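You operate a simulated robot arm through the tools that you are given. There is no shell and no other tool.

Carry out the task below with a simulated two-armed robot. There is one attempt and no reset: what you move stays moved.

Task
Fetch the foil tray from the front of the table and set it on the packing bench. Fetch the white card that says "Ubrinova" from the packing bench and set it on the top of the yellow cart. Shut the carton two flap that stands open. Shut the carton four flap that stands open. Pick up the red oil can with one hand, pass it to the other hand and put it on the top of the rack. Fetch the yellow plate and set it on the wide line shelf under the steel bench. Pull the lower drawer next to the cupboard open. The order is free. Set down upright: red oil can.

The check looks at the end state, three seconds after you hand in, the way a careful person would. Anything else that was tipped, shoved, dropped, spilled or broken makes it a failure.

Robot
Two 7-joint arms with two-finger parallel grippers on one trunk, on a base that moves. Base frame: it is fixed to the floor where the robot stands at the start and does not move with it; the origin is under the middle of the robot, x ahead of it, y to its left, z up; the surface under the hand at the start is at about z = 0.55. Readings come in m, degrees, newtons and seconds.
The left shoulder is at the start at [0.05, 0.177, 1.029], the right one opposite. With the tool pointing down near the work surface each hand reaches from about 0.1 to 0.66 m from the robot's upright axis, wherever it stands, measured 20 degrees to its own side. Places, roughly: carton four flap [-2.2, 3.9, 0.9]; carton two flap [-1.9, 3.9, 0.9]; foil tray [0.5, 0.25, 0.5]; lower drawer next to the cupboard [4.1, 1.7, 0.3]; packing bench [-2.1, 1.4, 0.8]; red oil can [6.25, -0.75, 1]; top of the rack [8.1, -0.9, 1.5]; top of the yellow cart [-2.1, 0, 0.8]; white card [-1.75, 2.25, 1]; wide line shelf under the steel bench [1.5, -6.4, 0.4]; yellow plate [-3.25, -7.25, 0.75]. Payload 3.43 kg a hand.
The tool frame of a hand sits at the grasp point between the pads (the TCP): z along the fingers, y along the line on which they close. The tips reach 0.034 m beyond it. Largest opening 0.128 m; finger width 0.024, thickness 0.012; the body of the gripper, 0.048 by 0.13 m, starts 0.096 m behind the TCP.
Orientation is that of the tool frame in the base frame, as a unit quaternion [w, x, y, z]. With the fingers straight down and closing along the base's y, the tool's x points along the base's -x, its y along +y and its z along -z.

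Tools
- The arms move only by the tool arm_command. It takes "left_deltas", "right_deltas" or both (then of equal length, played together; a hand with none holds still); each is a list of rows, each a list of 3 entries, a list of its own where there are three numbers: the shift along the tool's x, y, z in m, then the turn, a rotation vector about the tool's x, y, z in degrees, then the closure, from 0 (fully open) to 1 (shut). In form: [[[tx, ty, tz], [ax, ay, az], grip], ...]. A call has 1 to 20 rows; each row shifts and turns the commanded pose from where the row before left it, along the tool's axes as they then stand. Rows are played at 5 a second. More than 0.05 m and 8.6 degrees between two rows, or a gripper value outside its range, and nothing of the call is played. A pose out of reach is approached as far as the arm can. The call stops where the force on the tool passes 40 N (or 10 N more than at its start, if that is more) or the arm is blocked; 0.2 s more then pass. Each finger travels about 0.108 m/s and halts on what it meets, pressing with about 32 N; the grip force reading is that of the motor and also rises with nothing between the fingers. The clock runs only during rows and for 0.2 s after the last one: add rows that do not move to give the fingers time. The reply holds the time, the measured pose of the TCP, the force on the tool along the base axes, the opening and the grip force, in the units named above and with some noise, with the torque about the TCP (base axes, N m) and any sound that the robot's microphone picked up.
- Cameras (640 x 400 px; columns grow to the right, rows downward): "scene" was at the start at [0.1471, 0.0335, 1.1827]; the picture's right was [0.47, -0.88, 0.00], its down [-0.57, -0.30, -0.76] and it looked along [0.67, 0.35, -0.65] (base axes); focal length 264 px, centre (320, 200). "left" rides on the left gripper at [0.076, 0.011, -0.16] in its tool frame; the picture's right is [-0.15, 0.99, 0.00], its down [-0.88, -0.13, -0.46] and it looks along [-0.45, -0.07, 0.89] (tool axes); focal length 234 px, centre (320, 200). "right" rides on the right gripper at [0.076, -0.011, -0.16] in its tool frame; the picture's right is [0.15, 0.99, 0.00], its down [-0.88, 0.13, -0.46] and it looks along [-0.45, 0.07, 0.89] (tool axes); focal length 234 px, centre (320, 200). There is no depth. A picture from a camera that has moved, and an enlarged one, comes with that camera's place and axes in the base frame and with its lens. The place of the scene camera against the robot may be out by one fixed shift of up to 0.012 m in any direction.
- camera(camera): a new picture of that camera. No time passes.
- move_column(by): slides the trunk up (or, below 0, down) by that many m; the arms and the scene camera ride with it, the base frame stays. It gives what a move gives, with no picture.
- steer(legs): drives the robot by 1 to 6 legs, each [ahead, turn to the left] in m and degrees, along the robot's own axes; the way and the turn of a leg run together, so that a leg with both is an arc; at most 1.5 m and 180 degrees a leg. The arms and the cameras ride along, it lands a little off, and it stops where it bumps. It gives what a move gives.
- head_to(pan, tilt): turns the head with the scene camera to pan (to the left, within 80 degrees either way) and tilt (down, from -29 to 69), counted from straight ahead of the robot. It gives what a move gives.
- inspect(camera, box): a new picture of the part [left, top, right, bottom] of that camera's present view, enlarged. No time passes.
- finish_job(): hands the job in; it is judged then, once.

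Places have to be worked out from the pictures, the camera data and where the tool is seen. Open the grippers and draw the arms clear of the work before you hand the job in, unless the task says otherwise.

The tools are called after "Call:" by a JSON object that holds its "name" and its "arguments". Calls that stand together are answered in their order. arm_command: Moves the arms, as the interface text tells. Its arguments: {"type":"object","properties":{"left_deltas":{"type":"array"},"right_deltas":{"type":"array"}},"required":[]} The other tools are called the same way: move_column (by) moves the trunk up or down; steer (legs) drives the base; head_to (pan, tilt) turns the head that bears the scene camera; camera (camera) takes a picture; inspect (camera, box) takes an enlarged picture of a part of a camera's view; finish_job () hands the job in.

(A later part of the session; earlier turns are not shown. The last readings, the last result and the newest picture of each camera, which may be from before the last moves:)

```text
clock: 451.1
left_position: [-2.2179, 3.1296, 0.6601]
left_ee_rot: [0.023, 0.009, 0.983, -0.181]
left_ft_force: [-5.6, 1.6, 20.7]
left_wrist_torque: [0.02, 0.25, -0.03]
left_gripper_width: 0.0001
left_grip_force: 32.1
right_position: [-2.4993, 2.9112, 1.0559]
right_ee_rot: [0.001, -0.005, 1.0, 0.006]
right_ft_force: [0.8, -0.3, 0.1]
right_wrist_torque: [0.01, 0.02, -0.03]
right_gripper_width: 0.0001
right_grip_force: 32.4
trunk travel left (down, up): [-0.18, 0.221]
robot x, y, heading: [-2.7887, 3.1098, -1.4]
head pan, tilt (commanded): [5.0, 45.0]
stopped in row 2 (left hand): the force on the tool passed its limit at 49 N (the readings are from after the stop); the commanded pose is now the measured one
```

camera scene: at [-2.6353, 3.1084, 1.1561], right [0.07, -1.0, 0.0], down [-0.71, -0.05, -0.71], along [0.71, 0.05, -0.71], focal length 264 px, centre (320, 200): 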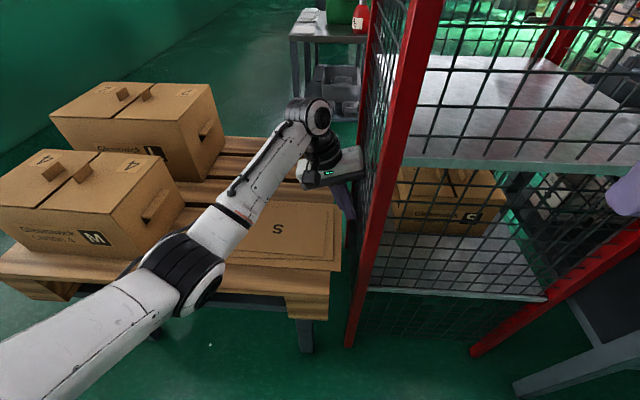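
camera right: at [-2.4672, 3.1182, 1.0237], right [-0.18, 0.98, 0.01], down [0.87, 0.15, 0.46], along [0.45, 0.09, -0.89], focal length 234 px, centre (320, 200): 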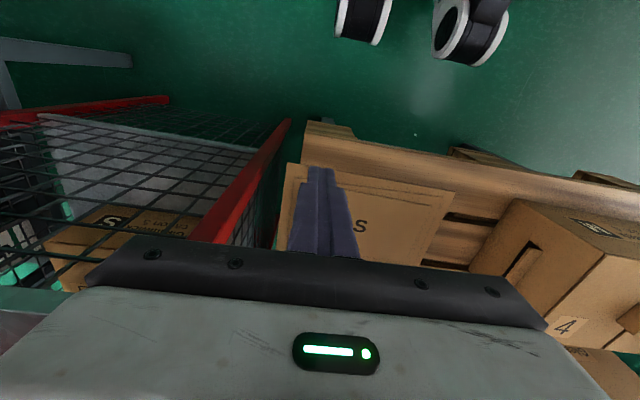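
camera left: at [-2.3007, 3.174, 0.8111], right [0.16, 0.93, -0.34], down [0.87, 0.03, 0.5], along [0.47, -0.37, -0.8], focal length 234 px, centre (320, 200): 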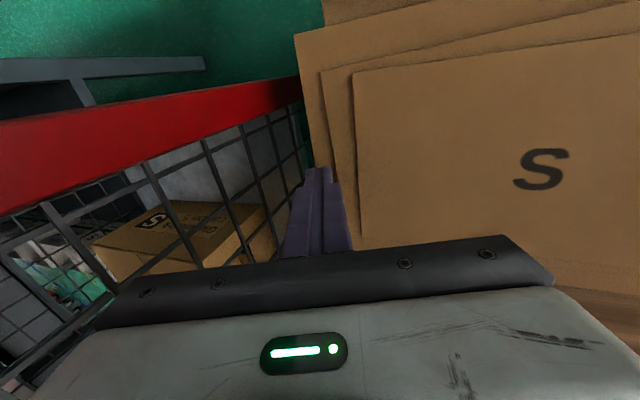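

Sheet top is at z≈0.624. I lift, go back south of the edge, and set the tip at z≈0.620 to push on the edges.

Call:
{"name": "arm_command", "arguments": {"left_deltas": [[[0, -0.0034, -0.0094], [0, 0, 0], 1], [[0, -0.026, 0.0094], [0, 0, 0], 1], [[0, -0.026, 0.0094], [0, 0, 0], 1], [[0, 0.0048, 0.0132], [0, 0, 0], 1], [[0, 0, 0], [0, 0, 0], 1]]}}

Call:
{"name": "camera", "arguments": {"camera": "left"}}

```text
clock: 452.3
left_position: [-2.2173, 3.0757, 0.6514]
left_ee_rot: [0.018, 0.006, 0.984, -0.178]
left_ft_force: [0.5, 0.7, -0.5]
left_wrist_torque: [-0.01, 0.0, 0.04]
left_gripper_width: 0.0
left_grip_force: 32.0
right_position: [-2.4982, 2.9122, 1.0567]
right_ee_rot: [0.001, -0.006, 1.0, 0.006]
right_ft_force: [0.7, -0.4, 1.2]
right_wrist_torque: [0.02, 0.02, 0.0]
right_gripper_width: 0.0001
right_grip_force: 32.2
trunk travel left (down, up): [-0.18, 0.221]
robot x, y, heading: [-2.7879, 3.1115, -1.1]
head pan, tilt (commanded): [5.0, 45.0]
```

```text
taken
camera left: at [-2.2978, 3.1434, 0.7934], right [0.17, 0.93, -0.34], down [0.86, 0.03, 0.51], along [0.48, -0.38, -0.79], focal length 234 px, centre (320, 200)
```

left: 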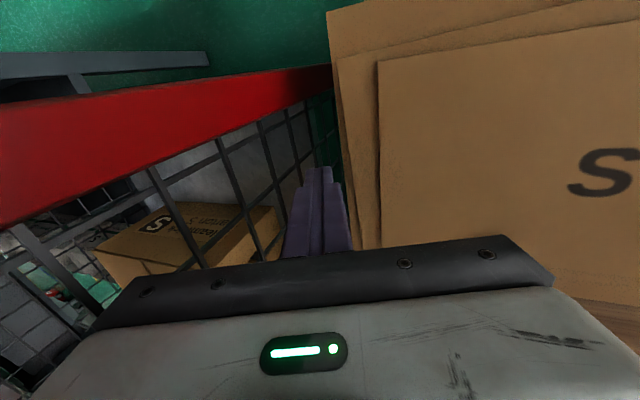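

Call:
{"name": "arm_command", "arguments": {"left_deltas": [[[0, 0.0094, -0.0034], [0, 0, 0], 1], [[0, 0.0094, -0.0034], [0, 0, 0], 1], [[0, 0.0047, -0.0017], [0, 0, 0], 1], [[0, 0, 0], [0, 0, 0], 1]]}}

Call:
{"name": "camera", "arguments": {"camera": "left"}}

Call:
{"name": "inspect", "arguments": {"camera": "scene", "box": [220, 160, 380, 320]}}

```text
clock: 453.3
left_position: [-2.2169, 3.102, 0.6515]
left_ee_rot: [0.019, 0.006, 0.984, -0.179]
left_ft_force: [0.8, -0.1, -0.5]
left_wrist_torque: [-0.01, 0.01, 0.0]
left_gripper_width: 0.0
left_grip_force: 32.0
right_position: [-2.4979, 2.9105, 1.0566]
right_ee_rot: [0.001, -0.005, 1.0, 0.006]
right_ft_force: [-0.5, 0.0, -0.2]
right_wrist_torque: [-0.02, 0.04, 0.0]
right_gripper_width: 0.0002
right_grip_force: 31.7
trunk travel left (down, up): [-0.18, 0.221]
robot x, y, heading: [-2.7895, 3.1123, -1.3]
head pan, tilt (commanded): [5.0, 45.0]
```

```text
taken
camera left: at [-2.2976, 3.1685, 0.7939], right [0.17, 0.92, -0.34], down [0.86, 0.03, 0.51], along [0.48, -0.38, -0.79], focal length 234 px, centre (320, 200)
```

left: 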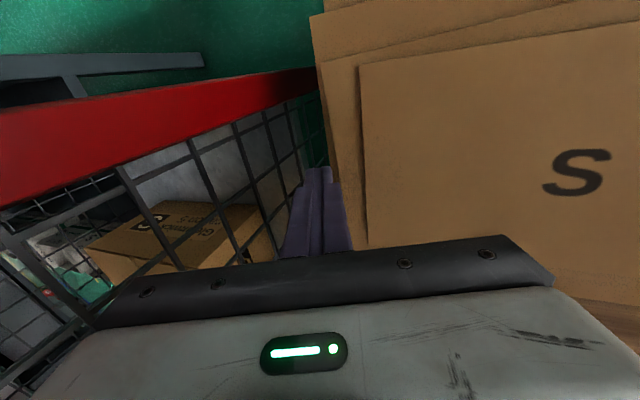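

```text
2.50 times, centred on (300, 240) of scene
camera zoom: at [-2.6354, 3.1084, 1.1561], right [0.07, -1.0, 0.0], down [-0.71, -0.05, -0.71], along [0.71, 0.05, -0.71], focal length 661 px, centre (370, 100)
```

zoom: 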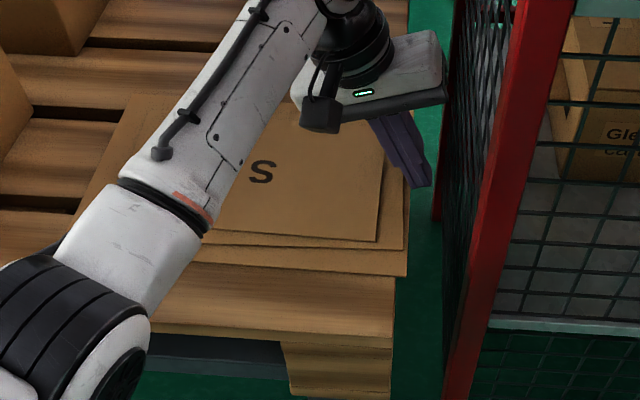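

The bottom sheet moved ~1.4 cm. I continue pushing to the pallet's end, then raise slightly to slide above the pallet surface.

Call:
{"name": "arm_command", "arguments": {"left_deltas": [[[0, 0.0085, -0.0031], [0, 0, 0], 1], [[0, -0.0013, -0.0036], [0, 0, 0], 1], [[0, 0.0094, -0.0034], [0, 0, 0], 1], [[0, 0.0094, -0.0034], [0, 0, 0], 1], [[0, 0, 0], [0, 0, 0], 1]]}}

Call:
{"name": "inspect", "arguments": {"camera": "scene", "box": [220, 160, 380, 320]}}

```text
clock: 454.3
left_position: [-2.2198, 3.1146, 0.657]
left_ee_rot: [0.02, 0.012, 0.981, -0.191]
left_ft_force: [0.6, -0.8, 1.1]
left_wrist_torque: [-0.03, -0.01, 0.01]
left_gripper_width: 0.0
left_grip_force: 32.4
right_position: [-2.4997, 2.9098, 1.0578]
right_ee_rot: [0.001, -0.005, 1.0, 0.006]
right_ft_force: [-0.9, 0.7, -0.1]
right_wrist_torque: [-0.03, -0.03, 0.0]
right_gripper_width: 0.0
right_grip_force: 31.7
trunk travel left (down, up): [-0.18, 0.221]
robot x, y, heading: [-2.7857, 3.1115, -1.1]
head pan, tilt (commanded): [5.0, 45.0]
stopped in row 4 (left hand): the force on the tool passed its limit at 49 N (the readings are from after the stop); the commanded pose is now the measured one
```

```text
2.50 times, centred on (300, 240) of scene
camera zoom: at [-2.6359, 3.1082, 1.1564], right [0.07, -1.0, 0.0], down [-0.7, -0.05, -0.71], along [0.71, 0.05, -0.71], focal length 661 px, centre (370, 100)
```

zoom: 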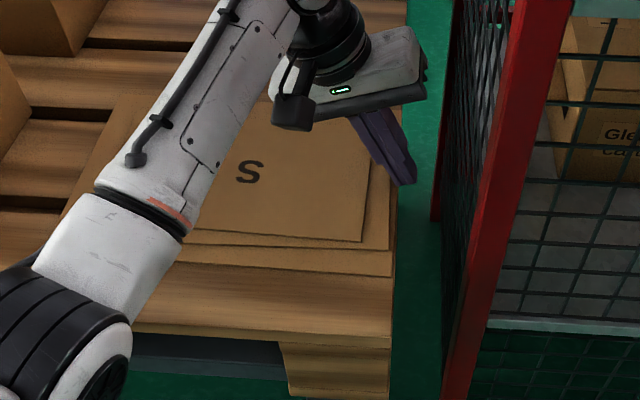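

The finger met the pallet's end. I back off, raise 5 mm and push the stack the remaining ~3 cm.

Call:
{"name": "arm_command", "arguments": {"left_deltas": [[[0, -0.0075, 0.0027], [0, 0, 0], 1], [[0, -0.0019, -0.0052], [0, 0, 0], 1], [[0, 0.0094, -0.0034], [0, 0, 0], 1], [[0, 0.0094, -0.0034], [0, 0, 0], 1], [[0, 0, 0], [0, 0, 0], 1]]}}

Call:
{"name": "inspect", "arguments": {"camera": "scene", "box": [220, 160, 380, 320]}}

```text
clock: 455.5
left_position: [-2.2186, 3.1274, 0.6621]
left_ee_rot: [0.02, 0.012, 0.982, -0.19]
left_ft_force: [-0.4, -0.1, 0.6]
left_wrist_torque: [0.01, -0.02, -0.01]
left_gripper_width: 0.0
left_grip_force: 31.7
right_position: [-2.4987, 2.91, 1.0562]
right_ee_rot: [0.001, -0.005, 1.0, 0.005]
right_ft_force: [0.0, 0.0, 0.9]
right_wrist_torque: [-0.06, 0.02, -0.01]
right_gripper_width: 0.0
right_grip_force: 32.2
trunk travel left (down, up): [-0.18, 0.221]
robot x, y, heading: [-2.7918, 3.1113, -1.2]
head pan, tilt (commanded): [5.0, 45.0]
```

```text
2.50 times, centred on (300, 240) of scene
camera zoom: at [-2.6353, 3.1075, 1.1561], right [0.07, -1.0, 0.0], down [-0.71, -0.05, -0.71], along [0.71, 0.05, -0.71], focal length 661 px, centre (370, 100)
```

zoom: 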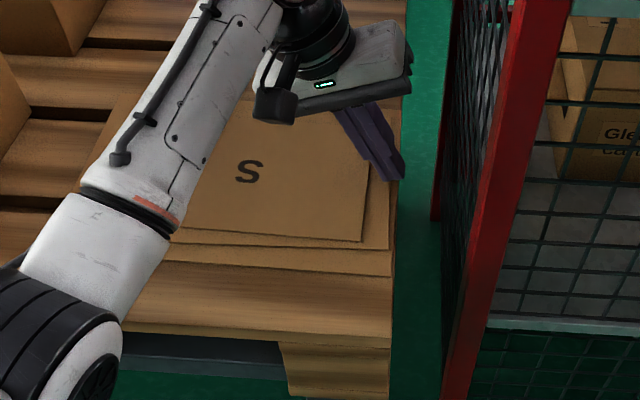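

Call:
{"name": "arm_command", "arguments": {"left_deltas": [[[0, 0.0094, -0.0034], [0, 0, 0], 1], [[0, 0.0094, -0.0034], [0, 0, 0], 1], [[0, 0, 0], [0, 0, 0], 1]]}}

Call:
{"name": "inspect", "arguments": {"camera": "scene", "box": [220, 160, 380, 320]}}

Call:
{"name": "camera", "arguments": {"camera": "left"}}

```text
clock: 456.3
left_position: [-2.2167, 3.1487, 0.6607]
left_ee_rot: [0.019, 0.013, 0.982, -0.19]
left_ft_force: [-0.1, -0.6, 2.7]
left_wrist_torque: [-0.03, 0.03, -0.01]
left_gripper_width: 0.0002
left_grip_force: 32.3
right_position: [-2.4996, 2.9107, 1.0555]
right_ee_rot: [0.002, -0.004, 1.0, 0.006]
right_ft_force: [-0.2, 0.2, -0.5]
right_wrist_torque: [0.02, 0.0, 0.0]
right_gripper_width: 0.0
right_grip_force: 32.0
trunk travel left (down, up): [-0.18, 0.221]
robot x, y, heading: [-2.7863, 3.1061, -1.2]
head pan, tilt (commanded): [5.0, 45.0]
```

```text
2.50 times, centred on (300, 240) of scene
camera zoom: at [-2.6355, 3.1075, 1.1562], right [0.07, -1.0, 0.0], down [-0.71, -0.05, -0.71], along [0.71, 0.05, -0.71], focal length 661 px, centre (370, 100)
```

zoom: 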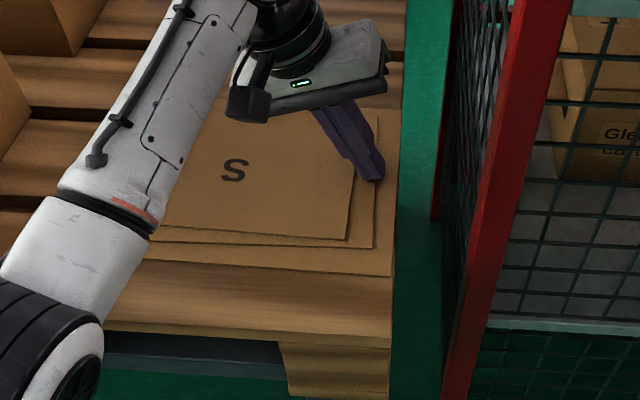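

```text
taken
camera left: at [-2.2979, 3.2194, 0.8018], right [0.18, 0.92, -0.36], down [0.86, 0.03, 0.51], along [0.48, -0.4, -0.78], focal length 234 px, centre (320, 200)
```

left: 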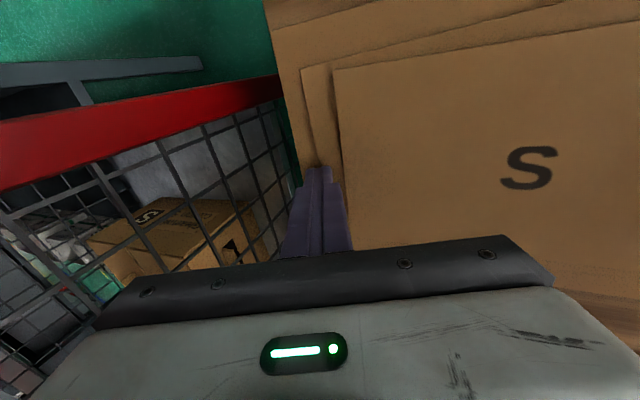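

Middle and top sheets now follow. I push them ~2.5 cm more, then return for the bottom sheet.

Call:
{"name": "arm_command", "arguments": {"left_deltas": [[[0, 0.0094, -0.0034], [0, 0, 0], 1], [[0, 0.0094, -0.0034], [0, 0, 0], 1], [[0, 0.0047, -0.0017], [0, 0, 0], 1], [[0, 0, 0], [0, 0, 0], 1]]}}

Call:
{"name": "inspect", "arguments": {"camera": "scene", "box": [220, 160, 380, 320]}}

```text
clock: 457.3
left_position: [-2.2174, 3.1722, 0.6606]
left_ee_rot: [0.021, 0.012, 0.981, -0.19]
left_ft_force: [0.7, -2.5, 7.3]
left_wrist_torque: [-0.1, 0.08, 0.0]
left_gripper_width: 0.0
left_grip_force: 32.1
right_position: [-2.4984, 2.9098, 1.0563]
right_ee_rot: [0.001, -0.005, 1.0, 0.006]
right_ft_force: [-0.9, 0.3, 0.1]
right_wrist_torque: [0.0, -0.03, 0.01]
right_gripper_width: 0.0002
right_grip_force: 32.4
trunk travel left (down, up): [-0.18, 0.221]
robot x, y, heading: [-2.79, 3.1111, -1.3]
head pan, tilt (commanded): [5.0, 45.0]
```

```text
2.50 times, centred on (300, 240) of scene
camera zoom: at [-2.6358, 3.1074, 1.1562], right [0.07, -1.0, 0.0], down [-0.71, -0.05, -0.71], along [0.71, 0.05, -0.71], focal length 661 px, centre (370, 100)
```

zoom: 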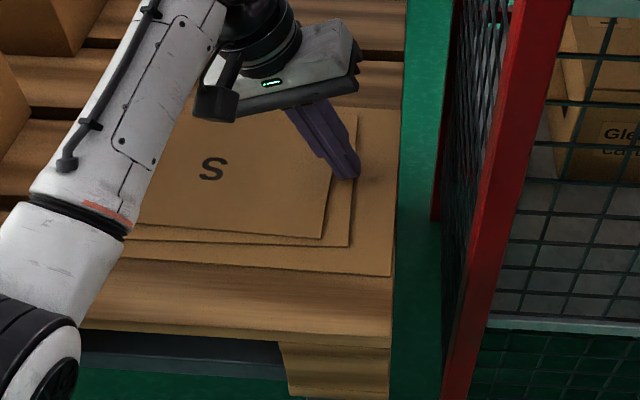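

Call:
{"name": "arm_command", "arguments": {"left_deltas": [[[0, -0.0022, -0.006], [0, 0, 0], 1], [[0, -0.031, 0.0113], [0, 0, 0], 1], [[0, -0.031, 0.0113], [0, 0, 0], 1], [[0, 0.0026, 0.0071], [0, 0, 0], 1], [[0, 0, 0], [0, 0, 0], 1]]}}

Call:
{"name": "arm_command", "arguments": {"left_deltas": [[[0, 0.0094, -0.0034], [0, 0, 0], 1], [[0, 0.0047, -0.0017], [0, 0, 0], 1], [[0, 0, 0], [0, 0, 0], 1]]}}

Call:
{"name": "inspect", "arguments": {"camera": "scene", "box": [220, 160, 380, 320]}}

```text
clock: 458.5
left_position: [-2.2176, 3.1065, 0.6609]
left_ee_rot: [0.019, 0.013, 0.982, -0.19]
left_ft_force: [0.3, 0.2, -0.2]
left_wrist_torque: [-0.01, -0.02, 0.0]
left_gripper_width: 0.0
left_grip_force: 32.0
right_position: [-2.499, 2.9104, 1.0549]
right_ee_rot: [0.001, -0.004, 1.0, 0.006]
right_ft_force: [0.7, -0.5, 0.3]
right_wrist_torque: [0.03, -0.02, 0.0]
right_gripper_width: 0.0
right_grip_force: 32.1
trunk travel left (down, up): [-0.18, 0.221]
robot x, y, heading: [-2.7893, 3.1079, -1.0]
head pan, tilt (commanded): [5.0, 45.0]
```

```text
clock: 459.3
left_position: [-2.2186, 3.1217, 0.6598]
left_ee_rot: [0.019, 0.012, 0.982, -0.19]
left_ft_force: [-0.8, -0.3, -0.6]
left_wrist_torque: [0.02, 0.0, 0.0]
left_gripper_width: 0.0
left_grip_force: 32.0
right_position: [-2.4982, 2.9104, 1.0563]
right_ee_rot: [0.001, -0.005, 1.0, 0.007]
right_ft_force: [0.8, -1.4, 0.4]
right_wrist_torque: [0.0, -0.03, -0.01]
right_gripper_width: 0.0001
right_grip_force: 31.9
trunk travel left (down, up): [-0.18, 0.221]
robot x, y, heading: [-2.7876, 3.1078, -0.9]
head pan, tilt (commanded): [5.0, 45.0]
```

```text
2.50 times, centred on (300, 240) of scene
camera zoom: at [-2.6353, 3.1075, 1.1561], right [0.07, -1.0, 0.0], down [-0.71, -0.05, -0.71], along [0.71, 0.05, -0.71], focal length 661 px, centre (370, 100)
```

zoom: 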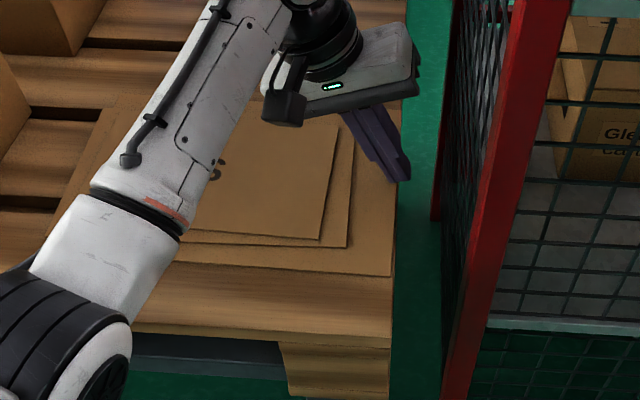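

Call:
{"name": "arm_command", "arguments": {"left_deltas": [[[0, 0.0001, 0.001], [0, 0, 0], 1], [[0, 0.0094, -0.0034], [0, 0, 0], 1], [[0, 0.0094, -0.0034], [0, 0, 0], 1], [[0, 0, 0], [0, 0, 0], 1]]}}

Call:
{"name": "inspect", "arguments": {"camera": "scene", "box": [220, 160, 380, 320]}}

```text
clock: 460.3
left_position: [-2.2186, 3.141, 0.6584]
left_ee_rot: [0.02, 0.014, 0.982, -0.19]
left_ft_force: [0.5, -0.7, 2.2]
left_wrist_torque: [-0.04, 0.03, 0.02]
left_gripper_width: 0.0
left_grip_force: 32.3
right_position: [-2.4984, 2.91, 1.0564]
right_ee_rot: [0.0, -0.004, 1.0, 0.006]
right_ft_force: [0.2, -0.4, 0.4]
right_wrist_torque: [0.01, 0.02, -0.01]
right_gripper_width: 0.0
right_grip_force: 32.3
trunk travel left (down, up): [-0.18, 0.221]
robot x, y, heading: [-2.7882, 3.1088, -1.3]
head pan, tilt (commanded): [5.0, 45.0]
```

```text
2.50 times, centred on (300, 240) of scene
camera zoom: at [-2.6355, 3.1075, 1.1561], right [0.07, -1.0, 0.0], down [-0.71, -0.05, -0.71], along [0.71, 0.05, -0.71], focal length 661 px, centre (370, 100)
```

zoom: 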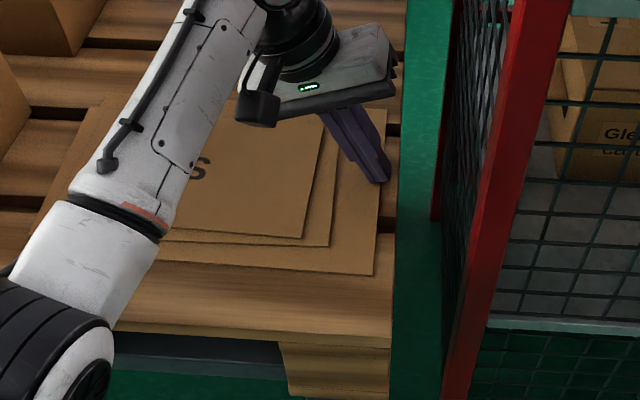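

The stack is back within ~1 cm (bottom ~4.4 cm, top sheets ~6.5 cm moved of the ~5.6 needed). I withdraw the hand upward and straighten it.

Call:
{"name": "arm_command", "arguments": {"left_deltas": [[[0, -0.0137, -0.0376], [0, 0, 0], 1], [[0, -0.0137, -0.0376], [0, 0, 0], 1], [[0, -0.0137, -0.0376], [0, 0, 0], 1], [[0, -0.0137, -0.0376], [0, 0, 0], 1], [[0, -0.0137, -0.0376], [0, 0, 0], 1], [[0, -0.0137, -0.0376], [0, 0, 0], 1], [[0, -0.0137, -0.0376], [0, 0, 0], 1], [[0, 0.03, 0], [0, 0, 0], 1], [[0, 0.03, 0], [-7, 0, 0], 1], [[0, 0, 0], [-7, 0, 0], 1], [[0, 0, 0], [-8, 0, 0], 1], [[0.04, 0, 0], [0, 0, 0], 1], [[0.04, 0, 0], [0, 0, 0], 1], [[0.04, 0, 0], [0, 0, 0], 1], [[0.04, 0, 0], [0, 0, 0], 1]]}}

Call:
{"name": "camera", "arguments": {"camera": "scene"}}

```text
clock: 463.5
left_position: [-2.3906, 3.2109, 0.9103]
left_ee_rot: [0.021, 0.008, 1.0, 0.001]
left_ft_force: [0.0, -0.5, 0.6]
left_wrist_torque: [0.0, 0.0, 0.0]
left_gripper_width: 0.0
left_grip_force: 32.4
right_position: [-2.4977, 2.9102, 1.055]
right_ee_rot: [0.001, -0.005, 1.0, 0.007]
right_ft_force: [0.3, -0.5, 0.9]
right_wrist_torque: [0.02, 0.01, 0.0]
right_gripper_width: 0.0002
right_grip_force: 31.6
trunk travel left (down, up): [-0.18, 0.221]
robot x, y, heading: [-2.7868, 3.1107, -1.1]
head pan, tilt (commanded): [5.0, 45.0]
```

```text
taken
camera scene: at [-2.6354, 3.1075, 1.1561], right [0.07, -1.0, 0.0], down [-0.71, -0.05, -0.71], along [0.71, 0.05, -0.71], focal length 264 px, centre (320, 200)
```

scene: 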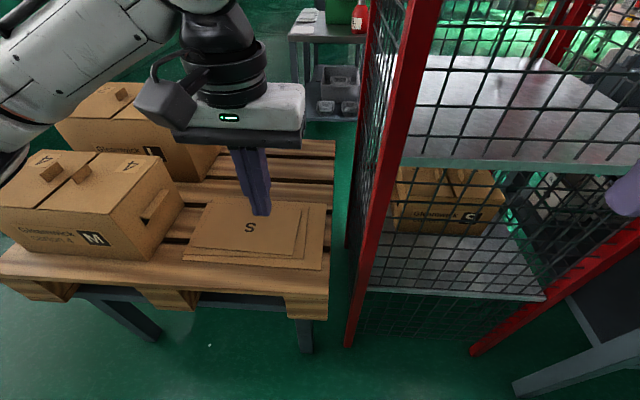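

Everything here is in place. I look south along the west side for a passage toward the plate at (-3.25, -7.25).

Call:
{"name": "steer", "arguments": {"legs": [[-0.35, 0], [0, -88]]}}

Call:
{"name": "head_to", "arguments": {"pan": 0, "tilt": 15}}

Call:
{"name": "camera", "arguments": {"camera": "scene"}}

```text
clock: 469.6
left_position: [-3.0335, 2.7223, 0.9097]
left_ee_rot: [0.016, 0.698, 0.716, -0.015]
left_ft_force: [-0.7, -1.1, 0.0]
left_wrist_torque: [0.0, 0.02, 0.01]
left_gripper_width: 0.0
left_grip_force: 31.9
right_position: [-3.3381, 2.8204, 1.0562]
right_ee_rot: [0.004, 0.689, 0.725, 0.003]
right_ft_force: [-0.5, -0.7, 0.7]
right_wrist_torque: [0.02, 0.02, 0.01]
right_gripper_width: 0.0001
right_grip_force: 32.0
trunk travel left (down, up): [-0.18, 0.221]
robot x, y, heading: [-3.148, 3.1176, -88.7]
head pan, tilt (commanded): [5.0, 45.0]
```

```text
clock: 470.5
left_position: [-3.0338, 2.7215, 0.9104]
left_ee_rot: [0.017, 0.699, 0.715, -0.014]
left_ft_force: [-0.6, -0.2, 1.0]
left_wrist_torque: [0.0, -0.03, 0.0]
left_gripper_width: 0.0
left_grip_force: 31.8
right_position: [-3.3389, 2.8198, 1.0557]
right_ee_rot: [0.004, 0.689, 0.725, 0.002]
right_ft_force: [-0.6, -0.4, -0.2]
right_wrist_torque: [0.01, 0.03, -0.01]
right_gripper_width: 0.0
right_grip_force: 32.1
trunk travel left (down, up): [-0.18, 0.221]
robot x, y, heading: [-3.1502, 3.1172, -88.9]
head pan, tilt (commanded): [0.0, 15.0]
```

```text
taken
camera scene: at [-3.1453, 2.9483, 1.2028], right [-1.0, -0.02, 0.0], down [-0.01, 0.26, -0.97], along [0.02, -0.97, -0.26], focal length 264 px, centre (320, 200)
```

scene: 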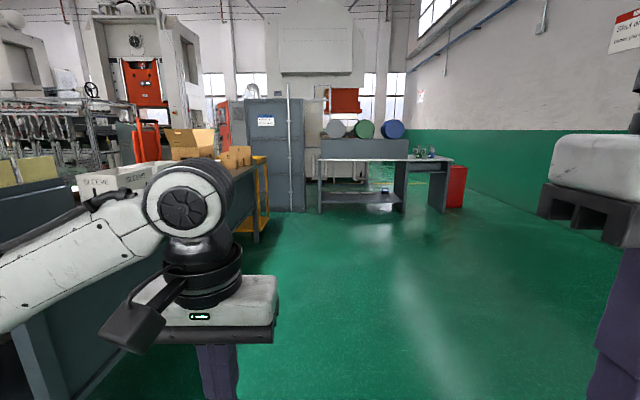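

No passage south here, so I return around the north side; on the way I'll verify the cartons from the north.

Call:
{"name": "steer", "arguments": {"legs": [[0, 180], [1.45, 0], [0, -91], [1.0, 0]]}}

Call:
{"name": "head_to", "arguments": {"pan": -80, "tilt": 35}}

Call:
{"name": "camera", "arguments": {"camera": "scene"}}

```text
clock: 493.8
left_position: [-1.7451, 4.6153, 0.9105]
left_ee_rot: [0.021, 0.023, 1.0, 0.001]
left_ft_force: [-0.4, 0.6, -0.3]
left_wrist_torque: [0.05, 0.03, 0.01]
left_gripper_width: 0.0
left_grip_force: 32.2
right_position: [-1.8631, 4.3188, 1.0571]
right_ee_rot: [0.001, 0.01, 1.0, 0.005]
right_ft_force: [0.0, 0.1, -0.3]
right_wrist_torque: [-0.04, -0.04, 0.01]
right_gripper_width: 0.0001
right_grip_force: 32.4
trunk travel left (down, up): [-0.18, 0.221]
robot x, y, heading: [-2.1467, 4.5285, -3.2]
head pan, tilt (commanded): [0.0, 15.0]
```

```text
clock: 495.4
left_position: [-1.7444, 4.6147, 0.9098]
left_ee_rot: [0.021, 0.023, 1.0, 0.0]
left_ft_force: [-0.4, -0.1, 0.4]
left_wrist_torque: [-0.02, -0.05, 0.02]
left_gripper_width: 0.0
left_grip_force: 32.2
right_position: [-1.8634, 4.3193, 1.0552]
right_ee_rot: [0.001, 0.011, 1.0, 0.005]
right_ft_force: [0.2, 0.6, 0.2]
right_wrist_torque: [0.0, 0.02, -0.02]
right_gripper_width: 0.0
right_grip_force: 31.7
trunk travel left (down, up): [-0.18, 0.221]
robot x, y, heading: [-2.148, 4.5274, -3.0]
head pan, tilt (commanded): [-80.0, 35.0]
```

```text
taken
camera scene: at [-2.0637, 4.4292, 1.1709], right [-0.99, -0.12, 0.0], down [-0.07, 0.57, -0.82], along [0.1, -0.81, -0.57], focal length 264 px, centre (320, 200)
```

scene: 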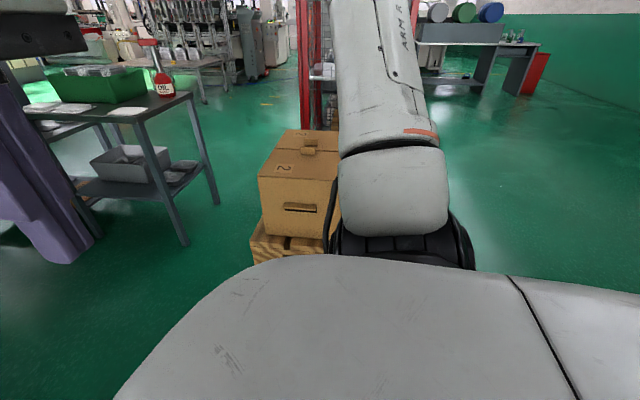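

Carton 2 is shut; the view of carton 4 is blocked by my arm, but it was verified earlier. Next: the drawer at (4.1, 1.7). I drive east, then south, then east.

Call:
{"name": "steer", "arguments": {"legs": [[0, 3], [1.5, 0], [1.5, 0], [0.25, 0], [0, -90], [1.4, 0]]}}

Call:
{"name": "steer", "arguments": {"legs": [[1.4, 0], [0, 90], [1.2, 0]]}}

Call:
{"name": "head_to", "arguments": {"pan": 0, "tilt": 15}}

Call:
{"name": "camera", "arguments": {"camera": "scene"}}

```text
clock: 522.2
left_position: [1.2281, 2.7234, 0.91]
left_ee_rot: [0.017, 0.704, 0.71, -0.015]
left_ft_force: [0.6, -0.2, -0.6]
left_wrist_torque: [0.0, 0.02, 0.03]
left_gripper_width: 0.0
left_grip_force: 31.8
right_position: [0.9257, 2.8247, 1.0553]
right_ee_rot: [0.004, 0.695, 0.719, 0.004]
right_ft_force: [-1.1, 0.1, -0.2]
right_wrist_torque: [-0.01, -0.01, -0.01]
right_gripper_width: 0.0
right_grip_force: 32.1
trunk travel left (down, up): [-0.18, 0.221]
robot x, y, heading: [1.1174, 3.1252, -89.5]
head pan, tilt (commanded): [-80.0, 35.0]
```

```text
clock: 538.7
left_position: [2.7109, 1.8555, 0.9095]
left_ee_rot: [0.022, -0.017, 1.0, 0.002]
left_ft_force: [-0.5, -0.2, -0.5]
left_wrist_torque: [0.02, 0.01, 0.01]
left_gripper_width: 0.0
left_grip_force: 31.7
right_position: [2.6165, 1.5503, 1.056]
right_ee_rot: [0.0, -0.031, 1.0, 0.005]
right_ft_force: [0.3, 0.5, 0.8]
right_wrist_torque: [-0.03, -0.02, 0.0]
right_gripper_width: 0.0002
right_grip_force: 31.9
trunk travel left (down, up): [-0.18, 0.221]
robot x, y, heading: [2.3175, 1.7332, 1.7]
head pan, tilt (commanded): [-80.0, 35.0]
```

```text
clock: 540.2
left_position: [2.7095, 1.8553, 0.9101]
left_ee_rot: [0.022, -0.017, 1.0, 0.001]
left_ft_force: [0.3, 0.1, 0.6]
left_wrist_torque: [0.05, 0.01, 0.01]
left_gripper_width: 0.0
left_grip_force: 32.0
right_position: [2.6169, 1.5487, 1.0558]
right_ee_rot: [0.0, -0.03, 1.0, 0.005]
right_ft_force: [0.3, 0.0, -0.6]
right_wrist_torque: [-0.03, 0.01, 0.0]
right_gripper_width: 0.0
right_grip_force: 31.9
trunk travel left (down, up): [-0.18, 0.221]
robot x, y, heading: [2.3168, 1.7346, 1.9]
head pan, tilt (commanded): [0.0, 15.0]
```

```text
taken
camera scene: at [2.4822, 1.7322, 1.2029], right [0.03, -1.0, 0.0], down [-0.26, -0.01, -0.97], along [0.97, 0.03, -0.26], focal length 264 px, centre (320, 200)
```

scene: 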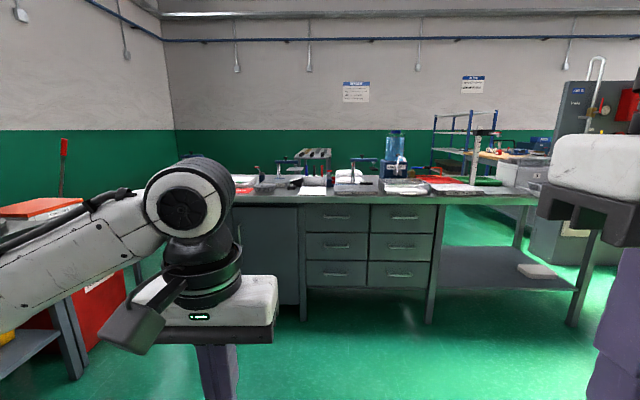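

The bench shows the cupboard at left and two drawer columns. The wanted one is the bottom drawer of the column next to the cupboard, about (4.1, 1.66, 0.27). I zoom in on its handle.

Call:
{"name": "inspect", "arguments": {"camera": "scene", "box": [260, 190, 460, 330]}}

```text
2.86 times, centred on (360, 260) of scene
camera zoom: at [2.4822, 1.7322, 1.2029], right [0.03, -1.0, 0.0], down [-0.26, -0.01, -0.97], along [0.97, 0.03, -0.26], focal length 755 px, centre (206, 29)
```

zoom: 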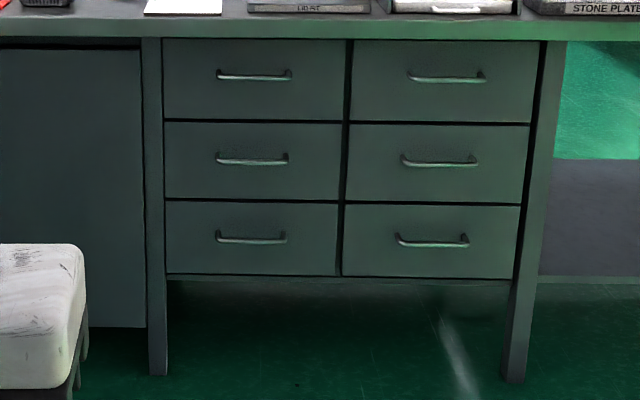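

The bottom drawer's handle is at about (3.93, 1.67, 0.345). I drive to about (3.3, 1.55), lower the trunk, and look again.

Call:
{"name": "steer", "arguments": {"legs": [[0, -12.5], [1.0, 0], [0, 10.6]]}}

Call:
{"name": "move_column", "arguments": {"by": -0.15}}

Call:
{"name": "head_to", "arguments": {"pan": 8, "tilt": 45}}

Call:
{"name": "camera", "arguments": {"camera": "scene"}}

```text
clock: 546.9
left_position: [3.6877, 1.6728, 0.9115]
left_ee_rot: [0.022, -0.011, 1.0, 0.002]
left_ft_force: [-0.5, 0.1, 0.4]
left_wrist_torque: [-0.03, 0.01, -0.02]
left_gripper_width: 0.0003
left_grip_force: 31.9
right_position: [3.5886, 1.3692, 1.0557]
right_ee_rot: [0.0, -0.025, 1.0, 0.005]
right_ft_force: [-0.3, -0.6, -0.3]
right_wrist_torque: [-0.01, -0.04, 0.01]
right_gripper_width: 0.0002
right_grip_force: 31.8
trunk travel left (down, up): [-0.18, 0.221]
robot x, y, heading: [3.2922, 1.5556, 1.0]
head pan, tilt (commanded): [0.0, 15.0]
```

```text
clock: 548.6
left_position: [3.6878, 1.6733, 0.7599]
left_ee_rot: [0.021, -0.011, 1.0, 0.002]
left_ft_force: [-0.6, -0.5, -0.4]
left_wrist_torque: [-0.01, 0.02, 0.03]
left_gripper_width: 0.0002
left_grip_force: 32.5
right_position: [3.5894, 1.3681, 0.9063]
right_ee_rot: [0.001, -0.024, 1.0, 0.006]
right_ft_force: [-1.2, 0.5, 0.1]
right_wrist_torque: [0.0, 0.02, -0.03]
right_gripper_width: 0.0
right_grip_force: 31.9
trunk travel left (down, up): [-0.03, 0.371]
robot x, y, heading: [3.2936, 1.5577, 1.2]
head pan, tilt (commanded): [0.0, 15.0]
```

```text
clock: 549.6
left_position: [3.6875, 1.6732, 0.7602]
left_ee_rot: [0.022, -0.011, 1.0, 0.002]
left_ft_force: [0.2, -0.2, -0.1]
left_wrist_torque: [-0.01, 0.01, -0.01]
left_gripper_width: 0.0
left_grip_force: 32.2
right_position: [3.5897, 1.3687, 0.9056]
right_ee_rot: [0.001, -0.024, 1.0, 0.006]
right_ft_force: [-0.2, 0.3, -0.4]
right_wrist_torque: [-0.02, -0.01, -0.03]
right_gripper_width: 0.0001
right_grip_force: 31.7
trunk travel left (down, up): [-0.03, 0.371]
robot x, y, heading: [3.2931, 1.5549, 1.0]
head pan, tilt (commanded): [8.0, 45.0]
```

```text
taken
camera scene: at [3.4446, 1.5644, 1.0061], right [0.16, -0.99, 0.0], down [-0.7, -0.11, -0.71], along [0.7, 0.11, -0.71], focal length 264 px, centre (320, 200)
```

scene: 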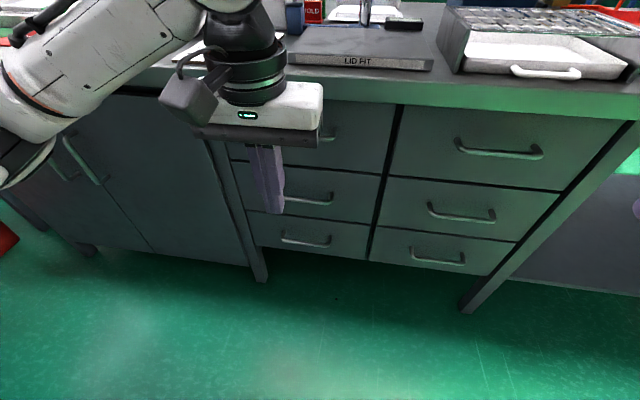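

Triangulated handle position: about (3.896, 1.667, 0.37). I first yaw the left hand 90° and lower it, then pitch it to point forward with the fingers closing vertically.

Call:
{"name": "arm_command", "arguments": {"left_deltas": [[[0, 0, 0], [0, 0, 8.2], 0.6], [[0, 0, 0], [0, 0, 8.2], 0.6], [[0, 0, 0], [0, 0, 8.2], 0.6], [[0, 0, 0], [0, 0, 8.2], 0.6], [[0, 0, 0], [0, 0, 8.2], 0.6], [[0, 0, 0], [0, 0, 8.2], 0.6], [[0, 0, 0], [0, 0, 8.2], 0.6], [[0, 0, 0], [0, 0, 8.2], 0.6], [[0, 0, 0], [0, 0, 8.2], 0.6], [[0, 0, 0], [0, 0, 8.2], 0.6], [[0, 0, 0], [0, 0, 8.0], 0.6], [[0, 0, 0.045], [0, 0, 0], 0.6], [[0, 0, 0.045], [0, 0, 0], 0.6], [[0, 0, 0.045], [0, 0, 0], 0.6], [[0, 0, 0.045], [0, 0, 0], 0.6]]}}

Call:
{"name": "arm_command", "arguments": {"left_deltas": [[[0, 0.01, 0.0136], [-8.2, 0, 0], 0.6], [[0, 0.008, 0.0149], [-8.2, 0, 0], 0.6], [[0, 0.0058, 0.0158], [-8.2, 0, 0], 0.6], [[0, 0.0034, 0.0166], [-8.2, 0, 0], 0.6], [[0, 0.001, 0.0168], [-8.2, 0, 0], 0.6], [[0, -0.0014, 0.0169], [-8.2, 0, 0], 0.6], [[0, -0.0038, 0.0165], [-8.2, 0, 0], 0.6], [[0, -0.0061, 0.0157], [-8.2, 0, 0], 0.6], [[0, -0.0083, 0.0147], [-8.2, 0, 0], 0.6], [[0, -0.0103, 0.0134], [-8.2, 0, 0], 0.6], [[0, -0.0121, 0.0118], [-8, 0, 0], 0.6], [[0, 0, 0], [0, 0, 0], 0.6]]}}

Call:
{"name": "camera", "arguments": {"camera": "scene"}}

Call:
{"name": "camera", "arguments": {"camera": "left"}}

```text
clock: 552.8
left_position: [3.6939, 1.6758, 0.5802]
left_ee_rot: [0.015, 0.699, 0.715, 0.018]
left_ft_force: [-0.3, -0.7, 0.8]
left_wrist_torque: [-0.02, 0.01, 0.0]
left_gripper_width: 0.0512
left_grip_force: 0.0
right_position: [3.5896, 1.3686, 0.9055]
right_ee_rot: [0.001, -0.025, 1.0, 0.005]
right_ft_force: [0.3, -0.6, -0.3]
right_wrist_torque: [0.03, -0.06, 0.0]
right_gripper_width: 0.0
right_grip_force: 31.8
trunk travel left (down, up): [-0.03, 0.371]
robot x, y, heading: [3.2917, 1.5543, 0.9]
head pan, tilt (commanded): [8.0, 45.0]
```

```text
clock: 555.4
left_position: [3.8106, 1.6781, 0.4339]
left_ee_rot: [0.504, 0.484, 0.494, 0.517]
left_ft_force: [0.5, -0.5, 0.6]
left_wrist_torque: [-0.01, 0.0, 0.01]
left_gripper_width: 0.0513
left_grip_force: 0.0
right_position: [3.5896, 1.3694, 0.9058]
right_ee_rot: [0.001, -0.025, 1.0, 0.005]
right_ft_force: [0.2, -0.4, -0.5]
right_wrist_torque: [0.01, 0.02, -0.01]
right_gripper_width: 0.0
right_grip_force: 32.0
trunk travel left (down, up): [-0.03, 0.371]
robot x, y, heading: [3.2915, 1.5561, 1.2]
head pan, tilt (commanded): [8.0, 45.0]
```

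```text
taken
camera scene: at [3.4446, 1.5644, 1.0061], right [0.16, -0.99, 0.0], down [-0.7, -0.11, -0.71], along [0.7, 0.11, -0.71], focal length 264 px, centre (320, 200)
```

scene: 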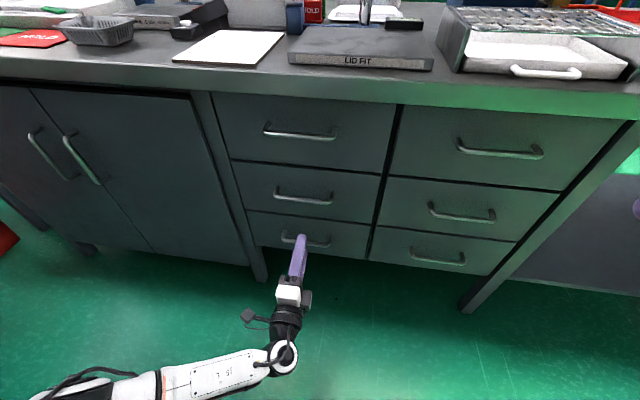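

```text
taken
camera left: at [3.6494, 1.7501, 0.4396], right [-0.04, -0.15, 0.99], down [-0.43, -0.89, -0.15], along [0.9, -0.43, -0.03], focal length 234 px, centre (320, 200)
```

left: 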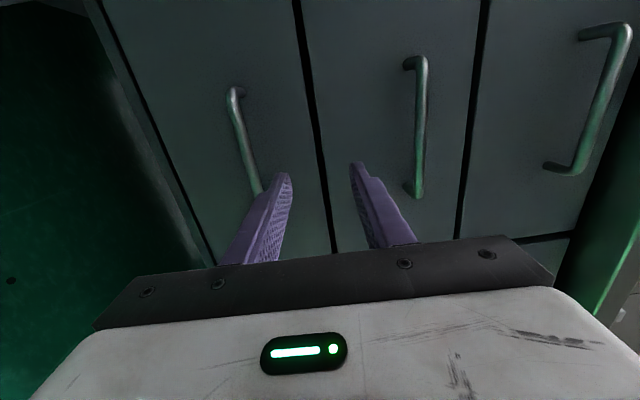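

The hand now points forward with the fingers closing vertically. The wrist camera places the lower handle at z≈0.368, centred y≈1.667. I lower 6.6 cm and then move forward around the bar.

Call:
{"name": "arm_command", "arguments": {"left_deltas": [[[-0.006, -0.034, 0], [0, 0, 0], 0.6], [[-0.005, -0.034, 0], [0, 0, 0], 0.6], [[0, 0, 0], [0, 0, 0], 0.6]]}}

Call:
{"name": "camera", "arguments": {"camera": "left"}}

```text
clock: 556.4
left_position: [3.8271, 1.7004, 0.3677]
left_ee_rot: [0.491, 0.487, 0.482, 0.539]
left_ft_force: [-0.6, -0.7, -0.7]
left_wrist_torque: [0.0, 0.02, -0.02]
left_gripper_width: 0.0513
left_grip_force: 0.0
right_position: [3.5894, 1.3699, 0.9042]
right_ee_rot: [0.0, -0.024, 1.0, 0.006]
right_ft_force: [0.5, -0.4, 0.8]
right_wrist_torque: [0.02, 0.02, 0.01]
right_gripper_width: 0.0002
right_grip_force: 31.4
trunk travel left (down, up): [-0.03, 0.371]
robot x, y, heading: [3.2973, 1.5556, 0.8]
head pan, tilt (commanded): [8.0, 45.0]
stopped in row 3 (left hand): the arm was blocked; the commanded pose is now the measured one
```

```text
taken
camera left: at [3.6627, 1.7687, 0.374], right [-0.05, -0.2, 0.98], down [-0.41, -0.89, -0.2], along [0.91, -0.41, -0.03], focal length 234 px, centre (320, 200)
```

left: 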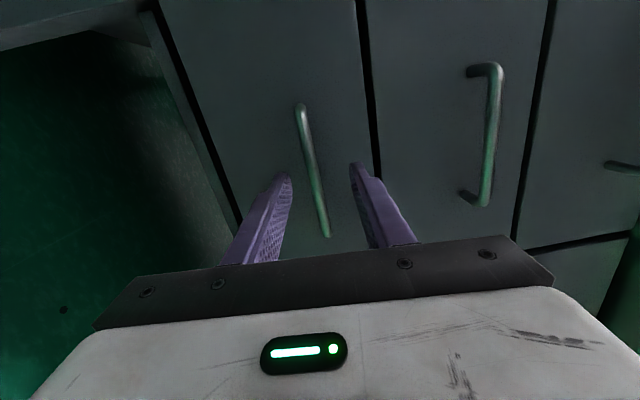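

The arm is near a limit but the bar is between the fingers. I drive the base 4 cm forward instead of stretching the arm.

Call:
{"name": "steer", "arguments": {"legs": [[0.045, 0]]}}

Call:
{"name": "camera", "arguments": {"camera": "left"}}

Call:
{"name": "camera", "arguments": {"camera": "scene"}}

```text
clock: 557.3
left_position: [3.8708, 1.7011, 0.3703]
left_ee_rot: [0.492, 0.487, 0.482, 0.537]
left_ft_force: [0.4, 0.2, 0.5]
left_wrist_torque: [-0.03, 0.04, -0.01]
left_gripper_width: 0.0511
left_grip_force: 0.0
right_position: [3.6341, 1.37, 0.9056]
right_ee_rot: [0.0, -0.025, 1.0, 0.005]
right_ft_force: [0.0, 0.2, 0.4]
right_wrist_torque: [-0.01, -0.01, -0.02]
right_gripper_width: 0.0
right_grip_force: 31.9
trunk travel left (down, up): [-0.03, 0.371]
robot x, y, heading: [3.3409, 1.5573, 1.0]
head pan, tilt (commanded): [8.0, 45.0]
```

```text
taken
camera left: at [3.7067, 1.7695, 0.3755], right [-0.05, -0.2, 0.98], down [-0.41, -0.89, -0.2], along [0.91, -0.41, -0.03], focal length 234 px, centre (320, 200)
```

left: 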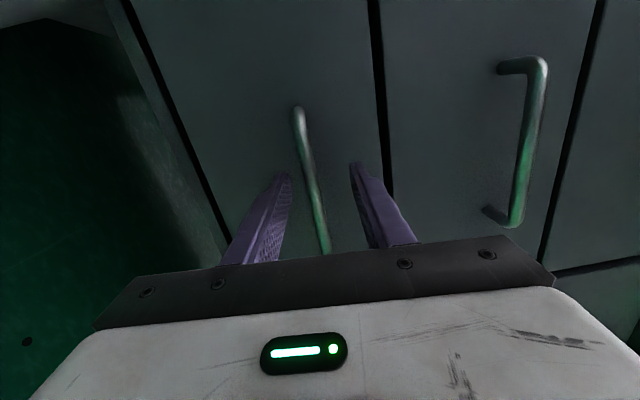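

```text
taken
camera scene: at [3.4895, 1.5659, 1.0059], right [0.16, -0.99, 0.0], down [-0.7, -0.11, -0.71], along [0.7, 0.11, -0.71], focal length 264 px, centre (320, 200)
```

scene: 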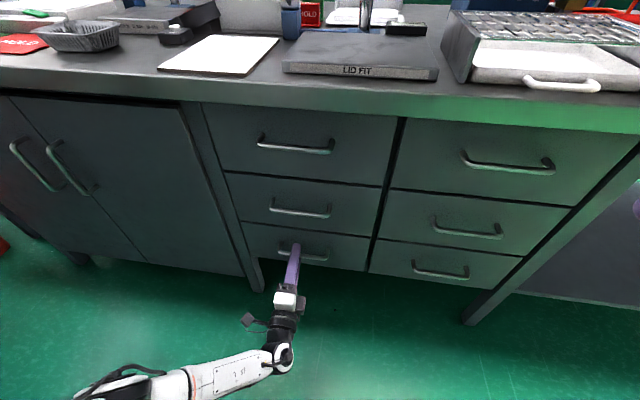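

Call:
{"name": "steer", "arguments": {"legs": [[0.014, 0]]}}

Call:
{"name": "arm_command", "arguments": {"left_deltas": [[[0, 0, 0], [0, 0, 0], 0.75], [[0, 0, 0], [0, 0, 0], 0.85], [[0, 0, 0], [0, 0, 0], 0.95], [[0, 0, 0], [0, 0, 0], 1.0], [[0, 0, 0], [0, 0, 0], 1.0]]}}

Call:
{"name": "camera", "arguments": {"camera": "left"}}

```text
clock: 558.0
left_position: [3.8839, 1.7027, 0.3703]
left_ee_rot: [0.491, 0.487, 0.481, 0.538]
left_ft_force: [0.2, -0.2, 0.5]
left_wrist_torque: [0.02, 0.02, -0.02]
left_gripper_width: 0.0514
left_grip_force: 0.0
right_position: [3.6483, 1.3698, 0.9066]
right_ee_rot: [0.0, -0.024, 1.0, 0.005]
right_ft_force: [0.0, 0.9, 0.4]
right_wrist_torque: [0.0, 0.02, 0.01]
right_gripper_width: 0.0
right_grip_force: 31.9
trunk travel left (down, up): [-0.03, 0.371]
robot x, y, heading: [3.3504, 1.5579, 0.7]
head pan, tilt (commanded): [8.0, 45.0]
```

```text
clock: 559.2
left_position: [3.8839, 1.7028, 0.3642]
left_ee_rot: [0.489, 0.489, 0.486, 0.534]
left_ft_force: [3.1, 2.2, -31.8]
left_wrist_torque: [-1.11, 0.19, -0.59]
left_gripper_width: 0.0127
left_grip_force: 45.0
right_position: [3.6495, 1.3708, 0.9046]
right_ee_rot: [0.0, -0.024, 1.0, 0.006]
right_ft_force: [-0.3, 0.6, -0.5]
right_wrist_torque: [0.02, 0.01, 0.0]
right_gripper_width: 0.0
right_grip_force: 32.4
trunk travel left (down, up): [-0.03, 0.371]
robot x, y, heading: [3.3514, 1.5525, 1.0]
head pan, tilt (commanded): [8.0, 45.0]
```

```text
taken
camera left: at [3.7196, 1.7708, 0.3724], right [-0.04, -0.2, 0.98], down [-0.41, -0.89, -0.19], along [0.91, -0.41, -0.05], focal length 234 px, centre (320, 200)
```

left: 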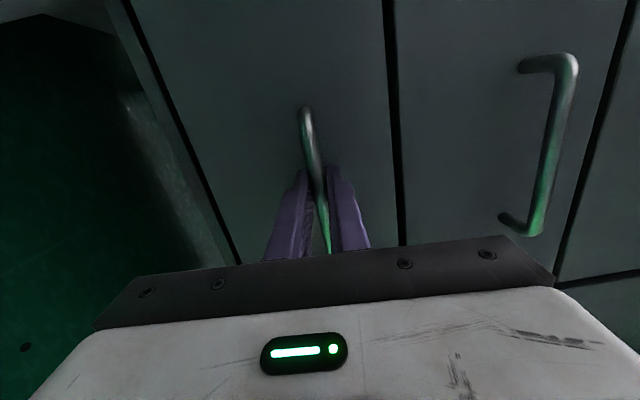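

The bar is gripped (12.7 mm). I relieve the vertical load slightly, then pull by driving the base backward.

Call:
{"name": "arm_command", "arguments": {"left_deltas": [[[0, -0.004, 0], [0, 0, 0], 1.0], [[0, 0, 0], [0, 0, 0], 1.0]]}}

Call:
{"name": "steer", "arguments": {"legs": [[-0.15, 0]]}}

Call:
{"name": "camera", "arguments": {"camera": "scene"}}

```text
clock: 559.8
left_position: [3.8835, 1.7025, 0.3648]
left_ee_rot: [0.491, 0.491, 0.481, 0.536]
left_ft_force: [-5.8, -16.0, -18.6]
left_wrist_torque: [-1.15, 0.2, 0.31]
left_gripper_width: 0.0128
left_grip_force: 44.7
right_position: [3.6482, 1.3705, 0.9059]
right_ee_rot: [0.001, -0.024, 1.0, 0.004]
right_ft_force: [-0.2, -0.1, 0.6]
right_wrist_torque: [0.03, 0.01, -0.03]
right_gripper_width: 0.0
right_grip_force: 32.0
trunk travel left (down, up): [-0.03, 0.371]
robot x, y, heading: [3.3487, 1.5561, 1.0]
head pan, tilt (commanded): [8.0, 45.0]
```

```text
clock: 561.2
left_position: [3.7346, 1.7021, 0.3651]
left_ee_rot: [0.489, 0.487, 0.484, 0.538]
left_ft_force: [1.6, 5.6, -20.6]
left_wrist_torque: [-1.12, 0.14, -0.44]
left_gripper_width: 0.0128
left_grip_force: 44.4
right_position: [3.5005, 1.3682, 0.9056]
right_ee_rot: [0.0, -0.025, 1.0, 0.005]
right_ft_force: [-0.5, 0.3, 0.7]
right_wrist_torque: [0.01, 0.01, -0.02]
right_gripper_width: 0.0
right_grip_force: 32.2
trunk travel left (down, up): [-0.03, 0.371]
robot x, y, heading: [3.1995, 1.5545, 1.2]
head pan, tilt (commanded): [8.0, 45.0]
```

```text
taken
camera scene: at [3.3548, 1.5637, 1.0057], right [0.16, -0.99, 0.0], down [-0.7, -0.11, -0.7], along [0.7, 0.11, -0.71], focal length 264 px, centre (320, 200)
```

scene: 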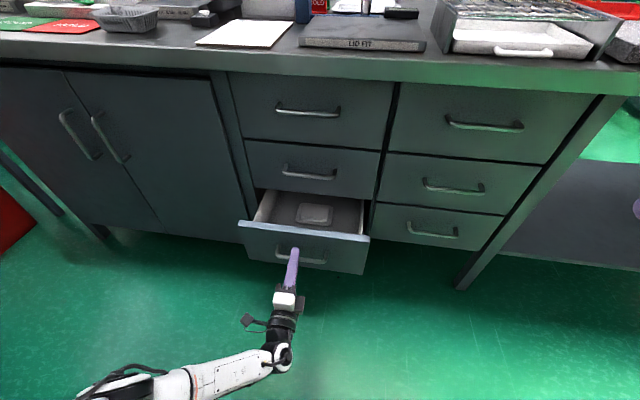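

The drawer is opening. I pull another 12 cm.

Call:
{"name": "steer", "arguments": {"legs": [[-0.12, 0]]}}

Call:
{"name": "camera", "arguments": {"camera": "scene"}}

```text
clock: 562.5
left_position: [3.6138, 1.7024, 0.3653]
left_ee_rot: [0.487, 0.487, 0.484, 0.539]
left_ft_force: [-0.7, 8.7, -9.7]
left_wrist_torque: [-1.08, 0.07, -0.62]
left_gripper_width: 0.0128
left_grip_force: 44.5
right_position: [3.3764, 1.3663, 0.9056]
right_ee_rot: [0.001, -0.025, 1.0, 0.006]
right_ft_force: [0.0, -0.3, -0.1]
right_wrist_torque: [-0.01, 0.01, 0.02]
right_gripper_width: 0.0
right_grip_force: 32.2
trunk travel left (down, up): [-0.03, 0.371]
robot x, y, heading: [3.0787, 1.5529, 1.1]
head pan, tilt (commanded): [8.0, 45.0]
```

```text
taken
camera scene: at [3.2328, 1.5613, 1.0059], right [0.16, -0.99, 0.0], down [-0.7, -0.11, -0.71], along [0.7, 0.11, -0.71], focal length 264 px, centre (320, 200)
```

scene: 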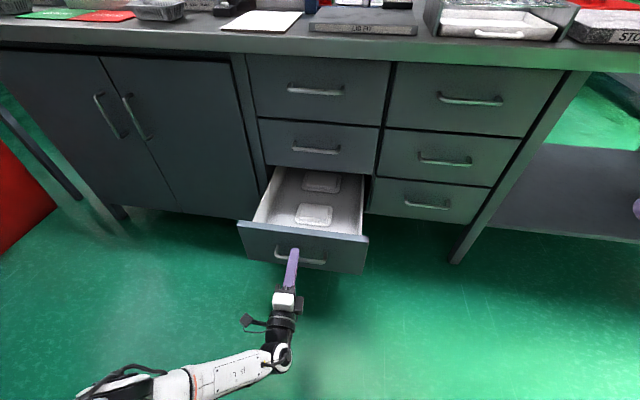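

Open by 27 cm; I pull a bit further to be safe.

Call:
{"name": "steer", "arguments": {"legs": [[-0.08, 0]]}}

Call:
{"name": "camera", "arguments": {"camera": "scene"}}

```text
clock: 563.5
left_position: [3.5332, 1.7025, 0.3644]
left_ee_rot: [0.487, 0.487, 0.484, 0.54]
left_ft_force: [-0.6, 10.3, -2.7]
left_wrist_torque: [-1.06, 0.01, -0.71]
left_gripper_width: 0.0126
left_grip_force: 45.2
right_position: [3.2973, 1.3644, 0.9052]
right_ee_rot: [0.0, -0.023, 1.0, 0.006]
right_ft_force: [0.5, -0.5, -0.5]
right_wrist_torque: [0.0, 0.01, 0.01]
right_gripper_width: 0.0
right_grip_force: 31.3
trunk travel left (down, up): [-0.03, 0.371]
robot x, y, heading: [2.9993, 1.5515, 0.7]
head pan, tilt (commanded): [8.0, 45.0]
```

```text
taken
camera scene: at [3.1519, 1.5595, 1.006], right [0.16, -0.99, 0.0], down [-0.7, -0.11, -0.71], along [0.7, 0.11, -0.71], focal length 264 px, centre (320, 200)
```

scene: 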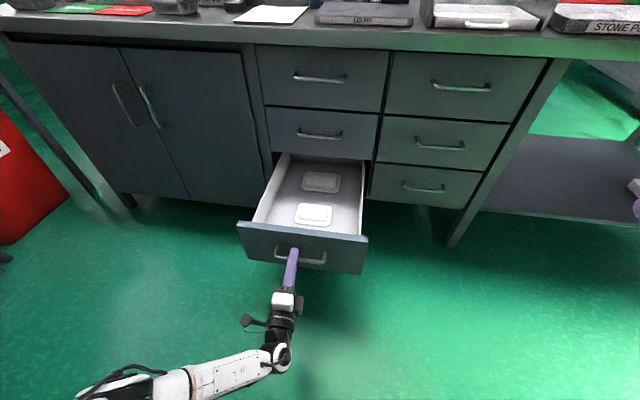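

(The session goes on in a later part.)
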